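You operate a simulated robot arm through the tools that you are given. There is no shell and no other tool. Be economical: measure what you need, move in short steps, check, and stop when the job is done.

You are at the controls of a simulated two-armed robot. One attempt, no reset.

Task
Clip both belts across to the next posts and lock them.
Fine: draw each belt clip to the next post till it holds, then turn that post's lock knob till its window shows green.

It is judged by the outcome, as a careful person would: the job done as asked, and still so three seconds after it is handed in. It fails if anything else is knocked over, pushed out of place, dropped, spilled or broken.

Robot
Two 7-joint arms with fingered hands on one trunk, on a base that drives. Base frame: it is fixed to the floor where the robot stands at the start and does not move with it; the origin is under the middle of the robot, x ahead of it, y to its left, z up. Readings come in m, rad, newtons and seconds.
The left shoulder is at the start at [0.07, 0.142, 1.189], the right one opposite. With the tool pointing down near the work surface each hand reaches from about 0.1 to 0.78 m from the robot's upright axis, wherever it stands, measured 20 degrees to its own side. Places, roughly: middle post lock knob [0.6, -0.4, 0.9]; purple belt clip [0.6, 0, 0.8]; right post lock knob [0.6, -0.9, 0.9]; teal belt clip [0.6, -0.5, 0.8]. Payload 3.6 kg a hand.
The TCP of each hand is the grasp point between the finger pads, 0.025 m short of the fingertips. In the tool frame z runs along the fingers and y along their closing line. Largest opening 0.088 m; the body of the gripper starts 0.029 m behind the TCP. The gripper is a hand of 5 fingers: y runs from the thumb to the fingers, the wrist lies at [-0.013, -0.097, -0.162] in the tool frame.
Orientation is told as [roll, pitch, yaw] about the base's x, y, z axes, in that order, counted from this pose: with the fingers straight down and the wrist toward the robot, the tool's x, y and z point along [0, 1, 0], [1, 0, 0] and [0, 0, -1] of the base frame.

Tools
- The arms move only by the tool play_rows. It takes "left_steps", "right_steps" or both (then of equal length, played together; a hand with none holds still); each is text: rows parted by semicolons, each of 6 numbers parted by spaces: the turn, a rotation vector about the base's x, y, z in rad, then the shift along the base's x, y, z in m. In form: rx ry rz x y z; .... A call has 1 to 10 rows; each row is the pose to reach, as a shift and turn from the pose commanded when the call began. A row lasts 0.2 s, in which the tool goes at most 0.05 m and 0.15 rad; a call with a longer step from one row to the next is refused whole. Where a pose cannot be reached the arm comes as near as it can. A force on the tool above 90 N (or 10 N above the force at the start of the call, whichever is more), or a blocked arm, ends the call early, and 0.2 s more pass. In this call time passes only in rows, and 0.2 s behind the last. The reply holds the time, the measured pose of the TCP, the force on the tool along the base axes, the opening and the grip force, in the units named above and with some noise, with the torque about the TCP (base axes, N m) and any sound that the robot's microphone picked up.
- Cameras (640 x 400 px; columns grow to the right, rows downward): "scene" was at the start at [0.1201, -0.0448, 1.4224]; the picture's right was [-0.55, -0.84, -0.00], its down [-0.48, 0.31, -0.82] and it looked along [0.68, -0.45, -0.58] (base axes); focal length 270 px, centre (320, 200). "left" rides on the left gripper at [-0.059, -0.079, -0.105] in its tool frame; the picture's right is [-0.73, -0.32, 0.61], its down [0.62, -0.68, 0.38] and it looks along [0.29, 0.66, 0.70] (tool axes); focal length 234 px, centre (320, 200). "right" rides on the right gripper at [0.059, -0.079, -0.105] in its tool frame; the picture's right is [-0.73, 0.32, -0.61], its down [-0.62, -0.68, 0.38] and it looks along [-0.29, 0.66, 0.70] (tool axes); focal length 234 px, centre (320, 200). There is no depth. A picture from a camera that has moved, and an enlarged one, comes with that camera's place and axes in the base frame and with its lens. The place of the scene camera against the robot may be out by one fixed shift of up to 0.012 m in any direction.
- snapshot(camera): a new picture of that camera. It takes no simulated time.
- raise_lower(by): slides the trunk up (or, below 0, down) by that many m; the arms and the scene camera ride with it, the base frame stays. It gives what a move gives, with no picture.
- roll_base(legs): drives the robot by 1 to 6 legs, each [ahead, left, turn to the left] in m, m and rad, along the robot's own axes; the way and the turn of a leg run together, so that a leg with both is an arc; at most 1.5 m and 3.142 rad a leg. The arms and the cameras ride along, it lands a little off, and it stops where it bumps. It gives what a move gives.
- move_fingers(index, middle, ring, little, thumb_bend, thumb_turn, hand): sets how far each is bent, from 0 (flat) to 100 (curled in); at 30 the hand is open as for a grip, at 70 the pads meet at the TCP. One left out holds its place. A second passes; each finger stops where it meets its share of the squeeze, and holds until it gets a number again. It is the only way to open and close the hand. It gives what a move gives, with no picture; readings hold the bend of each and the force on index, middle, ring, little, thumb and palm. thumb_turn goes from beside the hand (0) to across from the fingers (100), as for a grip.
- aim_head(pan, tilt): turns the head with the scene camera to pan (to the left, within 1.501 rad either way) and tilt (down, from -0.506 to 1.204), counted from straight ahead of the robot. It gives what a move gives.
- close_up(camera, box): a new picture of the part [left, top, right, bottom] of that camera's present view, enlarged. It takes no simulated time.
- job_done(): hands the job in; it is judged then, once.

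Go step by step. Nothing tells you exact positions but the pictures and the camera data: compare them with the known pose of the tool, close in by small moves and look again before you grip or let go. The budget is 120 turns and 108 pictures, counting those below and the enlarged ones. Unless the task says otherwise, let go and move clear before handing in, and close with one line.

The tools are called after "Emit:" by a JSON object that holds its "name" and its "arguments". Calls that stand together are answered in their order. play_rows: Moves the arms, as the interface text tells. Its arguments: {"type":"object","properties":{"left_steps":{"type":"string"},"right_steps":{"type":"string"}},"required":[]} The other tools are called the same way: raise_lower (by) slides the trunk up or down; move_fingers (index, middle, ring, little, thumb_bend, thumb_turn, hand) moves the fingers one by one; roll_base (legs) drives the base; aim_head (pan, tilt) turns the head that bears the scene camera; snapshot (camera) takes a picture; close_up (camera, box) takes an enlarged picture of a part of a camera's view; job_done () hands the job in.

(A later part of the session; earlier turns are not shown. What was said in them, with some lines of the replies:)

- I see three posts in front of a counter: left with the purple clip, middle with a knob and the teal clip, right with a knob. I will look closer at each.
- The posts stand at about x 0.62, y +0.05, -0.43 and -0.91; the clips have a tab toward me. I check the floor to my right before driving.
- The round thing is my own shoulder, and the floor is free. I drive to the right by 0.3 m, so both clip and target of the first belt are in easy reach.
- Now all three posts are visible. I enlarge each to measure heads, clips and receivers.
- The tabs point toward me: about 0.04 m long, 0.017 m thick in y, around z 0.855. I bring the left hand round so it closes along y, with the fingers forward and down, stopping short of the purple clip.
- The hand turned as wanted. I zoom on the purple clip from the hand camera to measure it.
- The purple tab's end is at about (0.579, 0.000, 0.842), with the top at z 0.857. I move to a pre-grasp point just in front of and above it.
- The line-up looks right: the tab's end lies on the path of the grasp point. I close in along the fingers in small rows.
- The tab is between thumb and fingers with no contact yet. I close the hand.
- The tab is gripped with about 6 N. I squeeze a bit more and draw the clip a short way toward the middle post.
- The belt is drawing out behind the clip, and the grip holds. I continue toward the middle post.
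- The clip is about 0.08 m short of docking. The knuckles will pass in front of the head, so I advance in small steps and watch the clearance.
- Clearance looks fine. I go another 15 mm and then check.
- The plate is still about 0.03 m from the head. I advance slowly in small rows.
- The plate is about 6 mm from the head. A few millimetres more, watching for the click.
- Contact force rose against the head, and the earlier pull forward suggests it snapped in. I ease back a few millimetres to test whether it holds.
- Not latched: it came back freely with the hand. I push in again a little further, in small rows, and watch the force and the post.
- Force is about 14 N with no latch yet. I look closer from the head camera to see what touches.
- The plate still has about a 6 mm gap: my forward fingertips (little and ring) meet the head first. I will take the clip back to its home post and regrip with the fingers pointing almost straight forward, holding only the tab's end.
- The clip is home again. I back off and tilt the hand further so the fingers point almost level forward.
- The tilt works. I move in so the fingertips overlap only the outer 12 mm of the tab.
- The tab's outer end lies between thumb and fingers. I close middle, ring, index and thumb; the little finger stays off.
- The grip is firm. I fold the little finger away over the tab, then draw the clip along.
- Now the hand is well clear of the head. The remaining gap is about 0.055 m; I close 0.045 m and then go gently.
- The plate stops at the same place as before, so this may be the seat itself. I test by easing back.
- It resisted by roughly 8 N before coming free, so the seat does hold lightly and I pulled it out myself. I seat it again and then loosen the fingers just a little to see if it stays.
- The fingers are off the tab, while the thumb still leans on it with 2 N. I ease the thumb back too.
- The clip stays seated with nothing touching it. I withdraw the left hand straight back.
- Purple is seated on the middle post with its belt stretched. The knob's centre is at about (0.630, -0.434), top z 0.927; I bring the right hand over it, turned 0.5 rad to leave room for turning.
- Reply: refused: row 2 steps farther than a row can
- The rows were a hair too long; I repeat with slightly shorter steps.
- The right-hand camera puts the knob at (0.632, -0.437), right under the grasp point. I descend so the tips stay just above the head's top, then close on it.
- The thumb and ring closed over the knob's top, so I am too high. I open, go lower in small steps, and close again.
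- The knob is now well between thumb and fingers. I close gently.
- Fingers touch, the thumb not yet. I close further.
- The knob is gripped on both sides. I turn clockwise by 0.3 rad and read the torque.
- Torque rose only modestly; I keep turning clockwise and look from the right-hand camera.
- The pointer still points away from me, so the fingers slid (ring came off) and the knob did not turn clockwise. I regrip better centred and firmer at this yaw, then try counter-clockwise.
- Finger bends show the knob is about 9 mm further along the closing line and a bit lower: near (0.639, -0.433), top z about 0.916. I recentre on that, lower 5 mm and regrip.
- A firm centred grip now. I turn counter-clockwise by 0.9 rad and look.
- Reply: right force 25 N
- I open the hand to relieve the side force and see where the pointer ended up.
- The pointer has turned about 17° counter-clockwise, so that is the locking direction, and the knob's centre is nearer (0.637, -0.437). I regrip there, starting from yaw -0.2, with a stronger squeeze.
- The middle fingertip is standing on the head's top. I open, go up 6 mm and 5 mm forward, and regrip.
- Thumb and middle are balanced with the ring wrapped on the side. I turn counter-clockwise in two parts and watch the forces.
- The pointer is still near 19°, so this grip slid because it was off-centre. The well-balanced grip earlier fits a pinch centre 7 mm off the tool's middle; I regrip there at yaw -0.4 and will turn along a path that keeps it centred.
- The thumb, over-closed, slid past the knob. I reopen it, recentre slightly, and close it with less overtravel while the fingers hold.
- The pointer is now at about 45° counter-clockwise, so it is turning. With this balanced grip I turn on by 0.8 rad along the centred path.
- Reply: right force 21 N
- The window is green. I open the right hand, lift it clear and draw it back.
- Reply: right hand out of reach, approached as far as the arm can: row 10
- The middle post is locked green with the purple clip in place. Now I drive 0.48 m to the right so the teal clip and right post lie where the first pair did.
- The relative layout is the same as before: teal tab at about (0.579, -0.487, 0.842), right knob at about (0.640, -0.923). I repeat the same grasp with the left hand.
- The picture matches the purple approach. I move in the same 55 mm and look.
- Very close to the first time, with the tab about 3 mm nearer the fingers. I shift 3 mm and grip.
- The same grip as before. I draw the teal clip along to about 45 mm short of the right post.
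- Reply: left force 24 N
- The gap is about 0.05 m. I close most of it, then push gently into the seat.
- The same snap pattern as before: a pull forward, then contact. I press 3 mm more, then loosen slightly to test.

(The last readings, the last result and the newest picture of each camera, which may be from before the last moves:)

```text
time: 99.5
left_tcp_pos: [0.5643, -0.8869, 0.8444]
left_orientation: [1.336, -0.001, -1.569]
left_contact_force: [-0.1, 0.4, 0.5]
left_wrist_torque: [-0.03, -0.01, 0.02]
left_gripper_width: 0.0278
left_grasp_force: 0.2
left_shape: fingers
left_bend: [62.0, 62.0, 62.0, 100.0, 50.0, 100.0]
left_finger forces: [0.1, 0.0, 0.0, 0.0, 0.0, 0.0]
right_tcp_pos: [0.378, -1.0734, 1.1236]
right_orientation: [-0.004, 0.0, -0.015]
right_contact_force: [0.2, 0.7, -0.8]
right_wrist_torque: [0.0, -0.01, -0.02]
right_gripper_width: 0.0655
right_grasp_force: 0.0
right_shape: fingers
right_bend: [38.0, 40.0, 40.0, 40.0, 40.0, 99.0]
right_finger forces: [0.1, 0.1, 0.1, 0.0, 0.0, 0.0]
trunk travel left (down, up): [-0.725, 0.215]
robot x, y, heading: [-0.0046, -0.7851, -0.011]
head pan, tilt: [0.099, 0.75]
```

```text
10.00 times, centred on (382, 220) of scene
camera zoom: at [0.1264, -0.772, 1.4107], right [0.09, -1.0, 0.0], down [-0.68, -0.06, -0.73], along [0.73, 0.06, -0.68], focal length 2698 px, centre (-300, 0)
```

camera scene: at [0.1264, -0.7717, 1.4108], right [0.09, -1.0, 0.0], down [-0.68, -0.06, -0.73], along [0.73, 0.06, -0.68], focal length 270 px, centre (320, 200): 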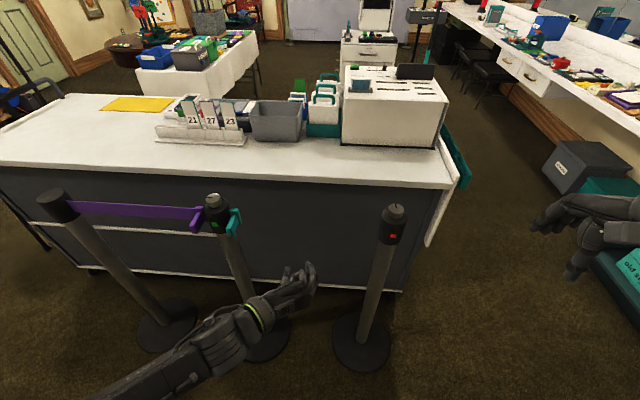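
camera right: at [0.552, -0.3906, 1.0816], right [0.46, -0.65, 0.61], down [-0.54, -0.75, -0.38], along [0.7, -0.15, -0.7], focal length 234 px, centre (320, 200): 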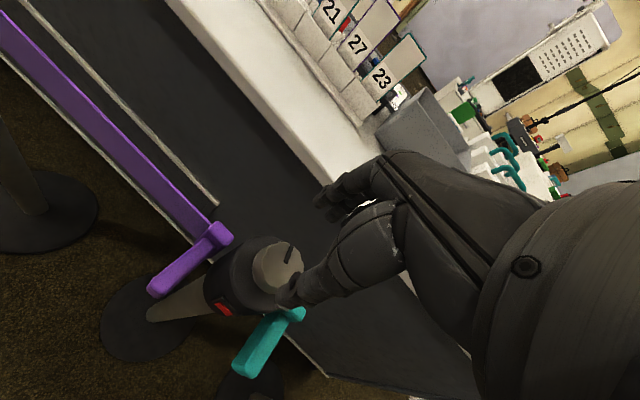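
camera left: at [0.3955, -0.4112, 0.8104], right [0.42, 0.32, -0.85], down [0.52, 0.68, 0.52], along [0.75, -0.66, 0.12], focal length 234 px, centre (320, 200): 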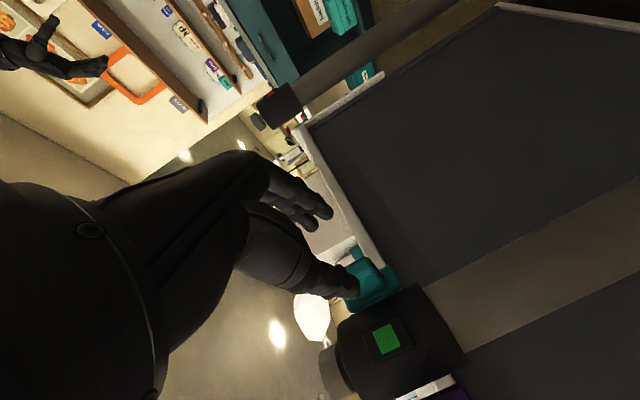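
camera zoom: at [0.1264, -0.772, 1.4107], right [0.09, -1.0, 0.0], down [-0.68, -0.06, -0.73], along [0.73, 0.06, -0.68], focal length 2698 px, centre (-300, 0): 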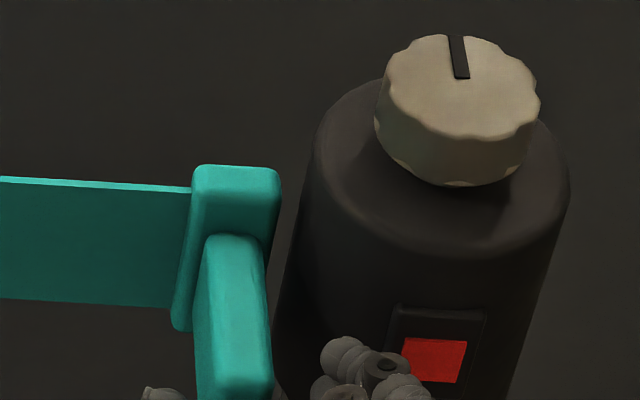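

The teal clip stays by itself. I withdraw the left hand and bring the right hand above the right knob, at about (0.643, -0.920), using the yaw and finger shape that worked.

Emit:
{"name": "play_rows", "arguments": {"left_steps": "0 0 0 -0.01 0 0; 0 0 0 -0.025 0 0; 0 0 0 -0.05 0 0; 0 0 0 -0.08 0.02 0; 0 0 0 -0.11 0.06 0; 0 0 0 -0.13 0.1 0.02; 0 0 0 -0.14 0.14 0.04; 0 0 0 -0.14 0.18 0.06"}}

Emit:
{"name": "move_fingers", "arguments": {"hand": "right", "index": 38, "middle": 42, "ring": 42, "little": 40, "thumb_bend": 40}}

Emit:
{"name": "play_rows", "arguments": {"right_steps": "0 0 -0.05 0.033 0.019 -0.01; 0 0 -0.1 0.066 0.038 -0.02; 0 0 -0.15 0.1 0.057 -0.03; 0 0 -0.2 0.133 0.076 -0.04; 0 0 -0.25 0.166 0.095 -0.06; 0 0 -0.3 0.2 0.114 -0.08; 0 0 -0.35 0.233 0.133 -0.1; 0 0 -0.384 0.264 0.153 -0.125; 0 0 -0.384 0.264 0.153 -0.145"}}

Emit:
{"name": "snapshot", "arguments": {"camera": "right"}}

```text
time: 101.3
left_tcp_pos: [0.4268, -0.7065, 0.9039]
left_orientation: [1.339, -0.003, -1.57]
left_contact_force: [0.0, 0.1, -0.3]
left_wrist_torque: [-0.04, 0.01, 0.0]
left_gripper_width: 0.0278
left_grasp_force: 0.0
left_shape: fingers
left_bend: [62.0, 62.0, 62.0, 100.0, 50.0, 100.0]
left_finger forces: [0.0, 0.1, 0.0, 0.0, 0.0, 0.0]
right_tcp_pos: [0.3783, -1.0724, 1.1237]
right_orientation: [-0.006, -0.001, -0.015]
right_contact_force: [0.4, 0.7, 0.9]
right_wrist_torque: [0.03, 0.01, 0.0]
right_gripper_width: 0.0653
right_grasp_force: 0.0
right_shape: fingers
right_bend: [38.0, 40.0, 40.0, 40.0, 40.0, 99.0]
right_finger forces: [0.0, 0.0, 0.0, 0.0, 0.0, 0.1]
trunk travel left (down, up): [-0.725, 0.215]
robot x, y, heading: [-0.0044, -0.7843, -0.014]
head pan, tilt: [0.099, 0.75]
```

```text
time: 102.3
left_tcp_pos: [0.4253, -0.7066, 0.9041]
left_orientation: [1.336, -0.004, -1.568]
left_contact_force: [0.3, 0.3, 0.6]
left_wrist_torque: [-0.02, 0.0, 0.0]
left_gripper_width: 0.028
left_grasp_force: 0.1
left_shape: fingers
left_bend: [62.0, 62.0, 62.0, 100.0, 50.0, 100.0]
left_finger forces: [0.1, 0.0, 0.0, 0.1, 0.0, 0.0]
right_tcp_pos: [0.3786, -1.0732, 1.1238]
right_orientation: [-0.004, -0.001, -0.015]
right_contact_force: [0.6, -0.4, -0.1]
right_wrist_torque: [-0.03, -0.01, 0.03]
right_gripper_width: 0.0655
right_grasp_force: 0.0
right_shape: fingers
right_bend: [38.0, 42.0, 42.0, 40.0, 40.0, 99.0]
right_finger forces: [0.1, 0.0, 0.0, 0.0, 0.0, 0.0]
trunk travel left (down, up): [-0.725, 0.215]
robot x, y, heading: [-0.0018, -0.7828, -0.011]
head pan, tilt: [0.099, 0.75]
```

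```text
time: 104.3
left_tcp_pos: [0.4268, -0.7075, 0.904]
left_orientation: [1.338, -0.002, -1.569]
left_contact_force: [-0.3, 0.2, -0.5]
left_wrist_torque: [0.03, -0.02, 0.01]
left_gripper_width: 0.028
left_grasp_force: 0.0
left_shape: fingers
left_bend: [62.0, 62.0, 62.0, 100.0, 50.0, 100.0]
left_finger forces: [0.0, 0.0, 0.0, 0.1, 0.0, 0.1]
right_tcp_pos: [0.6438, -0.9203, 0.9805]
right_orientation: [-0.001, -0.001, -0.401]
right_contact_force: [0.2, -0.4, -0.1]
right_wrist_torque: [-0.01, -0.02, -0.01]
right_gripper_width: 0.0655
right_grasp_force: 0.0
right_shape: fingers
right_bend: [38.0, 42.0, 42.0, 40.0, 40.0, 99.0]
right_finger forces: [0.0, 0.1, 0.0, 0.0, 0.1, 0.0]
trunk travel left (down, up): [-0.725, 0.215]
robot x, y, heading: [-0.0038, -0.7813, -0.014]
head pan, tilt: [0.099, 0.75]
```

```text
12 pictures are left
camera right: at [0.5957, -0.8359, 1.0852], right [0.02, -0.79, 0.61], down [-0.87, -0.31, -0.38], along [0.49, -0.52, -0.7], focal length 234 px, centre (320, 200)
```

right: 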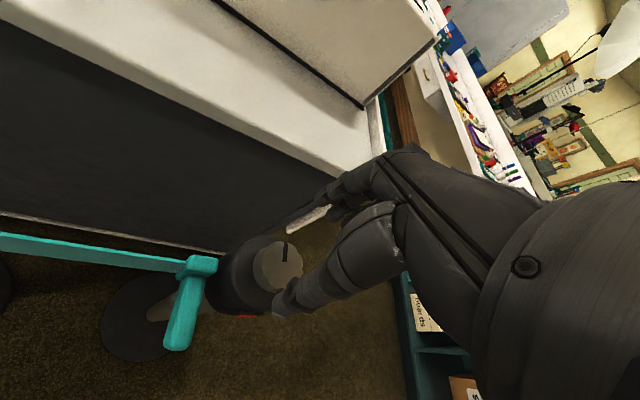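

The knob is where expected relative to the hand. I descend to the working height and grip in the same two stages.

Emit:
{"name": "play_rows", "arguments": {"right_steps": "0 0 0 0 0 -0.025; 0 0 0 0 -0.001 -0.045; 0 0 0 0 -0.001 -0.058; 0 0 0 0 -0.001 -0.065"}}

Emit:
{"name": "move_fingers", "arguments": {"hand": "right", "middle": 58, "ring": 60, "thumb_bend": 62}}

```text
time: 105.3
left_tcp_pos: [0.4279, -0.7068, 0.9043]
left_orientation: [1.336, -0.001, -1.568]
left_contact_force: [0.4, -1.0, -0.5]
left_wrist_torque: [-0.02, -0.02, -0.02]
left_gripper_width: 0.0282
left_grasp_force: 0.1
left_shape: fingers
left_bend: [62.0, 62.0, 62.0, 100.0, 50.0, 100.0]
left_finger forces: [0.1, 0.0, 0.0, 0.1, 0.0, 0.0]
right_tcp_pos: [0.6421, -0.9201, 0.9147]
right_orientation: [-0.004, 0.0, -0.399]
right_contact_force: [-0.1, -0.9, -0.6]
right_wrist_torque: [0.0, 0.0, 0.05]
right_gripper_width: 0.0654
right_grasp_force: 0.0
right_shape: fingers
right_bend: [38.0, 42.0, 42.0, 40.0, 40.0, 99.0]
right_finger forces: [0.0, 0.1, 0.0, 0.1, 0.0, 0.0]
trunk travel left (down, up): [-0.725, 0.215]
robot x, y, heading: [-0.0035, -0.7831, -0.014]
head pan, tilt: [0.099, 0.75]
```

```text
time: 106.3
left_tcp_pos: [0.4266, -0.7075, 0.9032]
left_orientation: [1.336, -0.003, -1.569]
left_contact_force: [0.4, 0.6, 0.6]
left_wrist_torque: [0.0, 0.01, 0.0]
left_gripper_width: 0.0282
left_grasp_force: 0.0
left_shape: fingers
left_bend: [62.0, 62.0, 62.0, 100.0, 50.0, 100.0]
left_finger forces: [0.1, 0.1, 0.0, 0.0, 0.1, 0.0]
right_tcp_pos: [0.643, -0.9206, 0.9145]
right_orientation: [-0.003, -0.001, -0.399]
right_contact_force: [2.5, -1.4, 1.6]
right_wrist_torque: [-0.06, -0.09, 0.07]
right_gripper_width: 0.0462
right_grasp_force: 4.6
right_shape: fingers
right_bend: [38.0, 53.0, 57.0, 40.0, 58.0, 100.0]
right_finger forces: [0.0, 5.1, 2.3, 0.0, 2.4, 0.0]
trunk travel left (down, up): [-0.725, 0.215]
robot x, y, heading: [-0.0039, -0.7818, -0.016]
head pan, tilt: [0.099, 0.75]
```

Same balanced contact as on the first knob. I squeeze firmly and turn counter-clockwise 0.8 rad on the centred path.

Emit:
{"name": "move_fingers", "arguments": {"hand": "right", "middle": 90, "ring": 95, "thumb_bend": 88}}

Emit:
{"name": "play_rows", "arguments": {"right_steps": "0 0 0.1 -0.0007 0 0; 0 0 0.2 -0.0014 0 0; 0 0 0.3 -0.002 0 0; 0 0 0.4 -0.0026 0 0; 0 0 0.5 -0.0033 0 0; 0 0 0.6 -0.004 0 0; 0 0 0.7 -0.0047 0 0; 0 0 0.8 -0.0053 0 0"}}

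Emit:
{"name": "close_up", "arguments": {"camera": "right", "box": [180, 150, 380, 330]}}

```text
time: 107.3
left_tcp_pos: [0.4285, -0.7073, 0.9037]
left_orientation: [1.335, 0.0, -1.568]
left_contact_force: [-0.3, 0.1, 0.3]
left_wrist_torque: [0.01, 0.03, -0.03]
left_gripper_width: 0.0283
left_grasp_force: 0.0
left_shape: fingers
left_bend: [62.0, 62.0, 62.0, 100.0, 50.0, 100.0]
left_finger forces: [0.0, 0.0, 0.0, 0.0, 0.0, 0.0]
right_tcp_pos: [0.644, -0.9212, 0.9138]
right_orientation: [-0.004, 0.001, -0.401]
right_contact_force: [8.7, -7.4, 0.8]
right_wrist_torque: [-0.11, -0.15, 0.26]
right_gripper_width: 0.0462
right_grasp_force: 19.6
right_shape: fingers
right_bend: [38.0, 55.0, 59.0, 40.0, 61.0, 100.0]
right_finger forces: [0.1, 17.9, 10.5, 0.0, 11.2, 0.0]
trunk travel left (down, up): [-0.725, 0.215]
robot x, y, heading: [0.0002, -0.7825, -0.012]
head pan, tilt: [0.099, 0.75]
```

```text
time: 109.1
left_tcp_pos: [0.4279, -0.7087, 0.9034]
left_orientation: [1.338, 0.0, -1.569]
left_contact_force: [-0.8, 1.5, 0.0]
left_wrist_torque: [0.03, -0.03, -0.03]
left_gripper_width: 0.0281
left_grasp_force: 0.0
left_shape: fingers
left_bend: [62.0, 62.0, 62.0, 100.0, 50.0, 100.0]
left_finger forces: [0.0, 0.0, 0.0, 0.0, 0.1, 0.1]
right_tcp_pos: [0.6385, -0.9225, 0.9129]
right_orientation: [-0.003, -0.001, 0.402]
right_contact_force: [12.8, -13.5, 6.8]
right_wrist_torque: [-0.25, -0.31, -0.05]
right_gripper_width: 0.0447
right_grasp_force: 24.9
right_shape: fingers
right_bend: [38.0, 55.0, 60.0, 40.0, 63.0, 99.0]
right_finger forces: [0.0, 25.0, 14.3, 0.1, 12.2, 0.0]
trunk travel left (down, up): [-0.725, 0.215]
robot x, y, heading: [-0.0048, -0.7803, -0.013]
head pan, tilt: [0.099, 0.75]
```

```text
2.22 times, centred on (280, 240) of right
camera zoom: at [0.5442, -0.9002, 1.0177], right [0.58, -0.54, 0.61], down [-0.38, -0.84, -0.38], along [0.72, -0.01, -0.69], focal length 520 px, centre (409, 111)
```

zoom: 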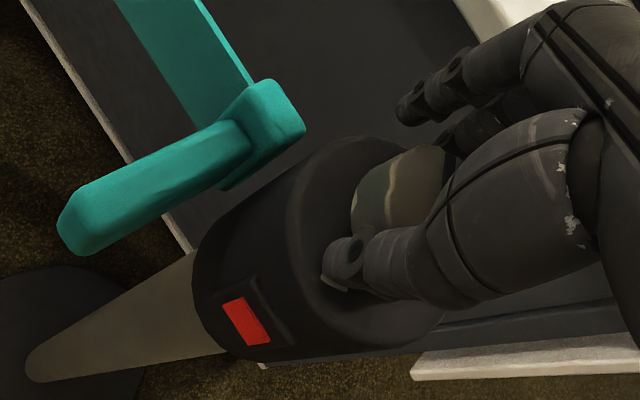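

Still red, as expected partway. I keep turning with the same grip to yaw 1.2.

Emit:
{"name": "play_rows", "arguments": {"right_steps": "0 0 0.1 -0.0006 -0.0003 0; 0 0 0.2 -0.0012 -0.0007 0; 0 0 0.3 -0.0017 -0.001 0; 0 0 0.4 -0.0022 -0.0015 0; 0 0 0.5 -0.0027 -0.002 0; 0 0 0.6 -0.0031 -0.0026 0; 0 0 0.7 -0.0034 -0.0032 0; 0 0 0.8 -0.0037 -0.0038 0"}}

Emit:
{"name": "close_up", "arguments": {"camera": "right", "box": [180, 150, 380, 330]}}

```text
time: 110.9
left_tcp_pos: [0.4288, -0.7082, 0.9027]
left_orientation: [1.335, -0.002, -1.568]
left_contact_force: [0.5, 0.5, -0.3]
left_wrist_torque: [0.02, -0.03, 0.03]
left_gripper_width: 0.0279
left_grasp_force: 0.1
left_shape: fingers
left_bend: [62.0, 62.0, 62.0, 100.0, 50.0, 100.0]
left_finger forces: [0.0, 0.0, 0.1, 0.0, 0.1, 0.0]
right_tcp_pos: [0.6339, -0.9244, 0.9136]
right_orientation: [-0.001, -0.003, 1.204]
right_contact_force: [15.7, -8.0, 7.8]
right_wrist_torque: [-0.31, -0.13, -0.05]
right_gripper_width: 0.0479
right_grasp_force: 25.6
right_shape: fingers
right_bend: [38.0, 57.0, 61.0, 40.0, 61.0, 100.0]
right_finger forces: [0.1, 18.3, 12.7, 0.1, 18.7, 0.0]
trunk travel left (down, up): [-0.725, 0.215]
robot x, y, heading: [-0.0052, -0.7825, -0.014]
head pan, tilt: [0.099, 0.75]
```

```text
2.22 times, centred on (280, 240) of right
camera zoom: at [0.5529, -0.9778, 1.0171], right [0.79, 0.04, 0.61], down [0.34, -0.86, -0.38], along [0.51, 0.51, -0.69], focal length 520 px, centre (409, 111)
```

zoom: 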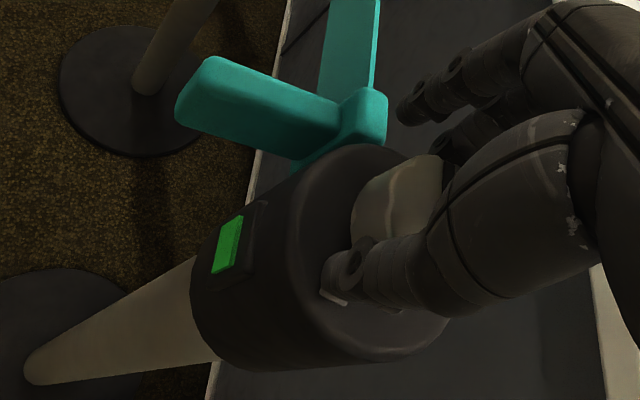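

The right window is green too. I open the right hand, lift clear and pull back.

Emit:
{"name": "move_fingers", "arguments": {"hand": "right", "middle": 40, "ring": 40, "thumb_bend": 38, "thumb_turn": 100}}

Emit:
{"name": "play_rows", "arguments": {"right_steps": "0 0 0 0 0 0.03; 0 0 0 0 0 0.07; 0 0 0 0 0 0.11; 0 0 -0.1 -0.03 0 0.13; 0 0 -0.2 -0.07 -0.01 0.15; 0 0 -0.3 -0.11 -0.03 0.16; 0 0 -0.4 -0.15 -0.05 0.17; 0 0 -0.5 -0.19 -0.07 0.18"}}

Emit:
{"name": "snapshot", "arguments": {"camera": "scene"}}

Emit:
{"name": "close_up", "arguments": {"camera": "scene", "box": [180, 180, 436, 260]}}

```text
time: 111.9
left_tcp_pos: [0.4271, -0.7064, 0.9043]
left_orientation: [1.337, -0.001, -1.569]
left_contact_force: [0.3, -0.1, 0.0]
left_wrist_torque: [-0.01, -0.01, 0.0]
left_gripper_width: 0.0282
left_grasp_force: 0.0
left_shape: fingers
left_bend: [62.0, 62.0, 62.0, 100.0, 50.0, 100.0]
left_finger forces: [0.0, 0.0, 0.0, 0.0, 0.1, 0.1]
right_tcp_pos: [0.6343, -0.9237, 0.9143]
right_orientation: [-0.003, 0.0, 1.201]
right_contact_force: [-0.9, 0.7, 0.1]
right_wrist_torque: [0.0, -0.02, -0.01]
right_gripper_width: 0.0676
right_grasp_force: 0.1
right_shape: fingers
right_bend: [38.0, 40.0, 40.0, 40.0, 38.0, 99.0]
right_finger forces: [0.0, 0.0, 0.0, 0.0, 0.1, 0.1]
trunk travel left (down, up): [-0.725, 0.215]
robot x, y, heading: [-0.0001, -0.7811, -0.012]
head pan, tilt: [0.099, 0.75]
```

```text
time: 113.7
left_tcp_pos: [0.4252, -0.7086, 0.9049]
left_orientation: [1.338, -0.003, -1.569]
left_contact_force: [0.2, 1.4, -0.3]
left_wrist_torque: [-0.01, 0.0, 0.03]
left_gripper_width: 0.0279
left_grasp_force: 0.1
left_shape: fingers
left_bend: [62.0, 62.0, 62.0, 100.0, 50.0, 100.0]
left_finger forces: [0.0, 0.0, 0.0, 0.0, 0.1, 0.1]
right_tcp_pos: [0.4387, -0.9964, 1.0938]
right_orientation: [-0.003, -0.002, 0.699]
right_contact_force: [0.3, 0.4, -0.4]
right_wrist_torque: [0.01, -0.03, 0.03]
right_gripper_width: 0.0674
right_grasp_force: 0.0
right_shape: fingers
right_bend: [38.0, 40.0, 40.0, 40.0, 38.0, 99.0]
right_finger forces: [0.0, 0.1, 0.0, 0.0, 0.0, 0.0]
trunk travel left (down, up): [-0.725, 0.215]
robot x, y, heading: [-0.0057, -0.7807, -0.009]
head pan, tilt: [0.099, 0.75]
```

```text
9 pictures are left
camera scene: at [0.1241, -0.7726, 1.411], right [0.09, -1.0, 0.0], down [-0.68, -0.06, -0.73], along [0.73, 0.06, -0.68], focal length 270 px, centre (320, 200)
```

scene: 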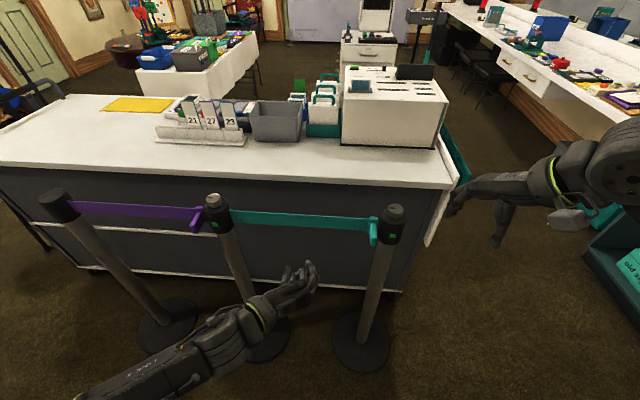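

```text
2.50 times, centred on (308, 220) of scene
camera zoom: at [0.1241, -0.7726, 1.411], right [0.09, -1.0, 0.0], down [-0.68, -0.06, -0.73], along [0.73, 0.06, -0.68], focal length 674 px, centre (350, 150)
```

zoom: 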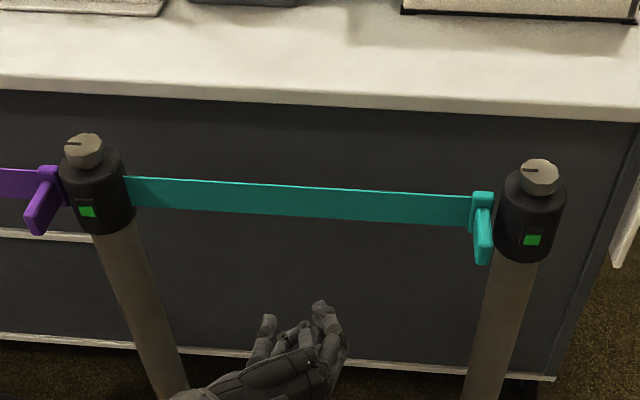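

Both belts span to the next posts, both windows are green, all posts stand in place, and both hands are clear. I hand the job in.

Emit:
{"name": "job_done", "arguments": {}}

```text
The job is handed in.
```

Both belts are clipped to their next posts and locked: the middle and right post windows both showed green in the last picture. The posts stood where they started, and both hands were clear when I handed in.
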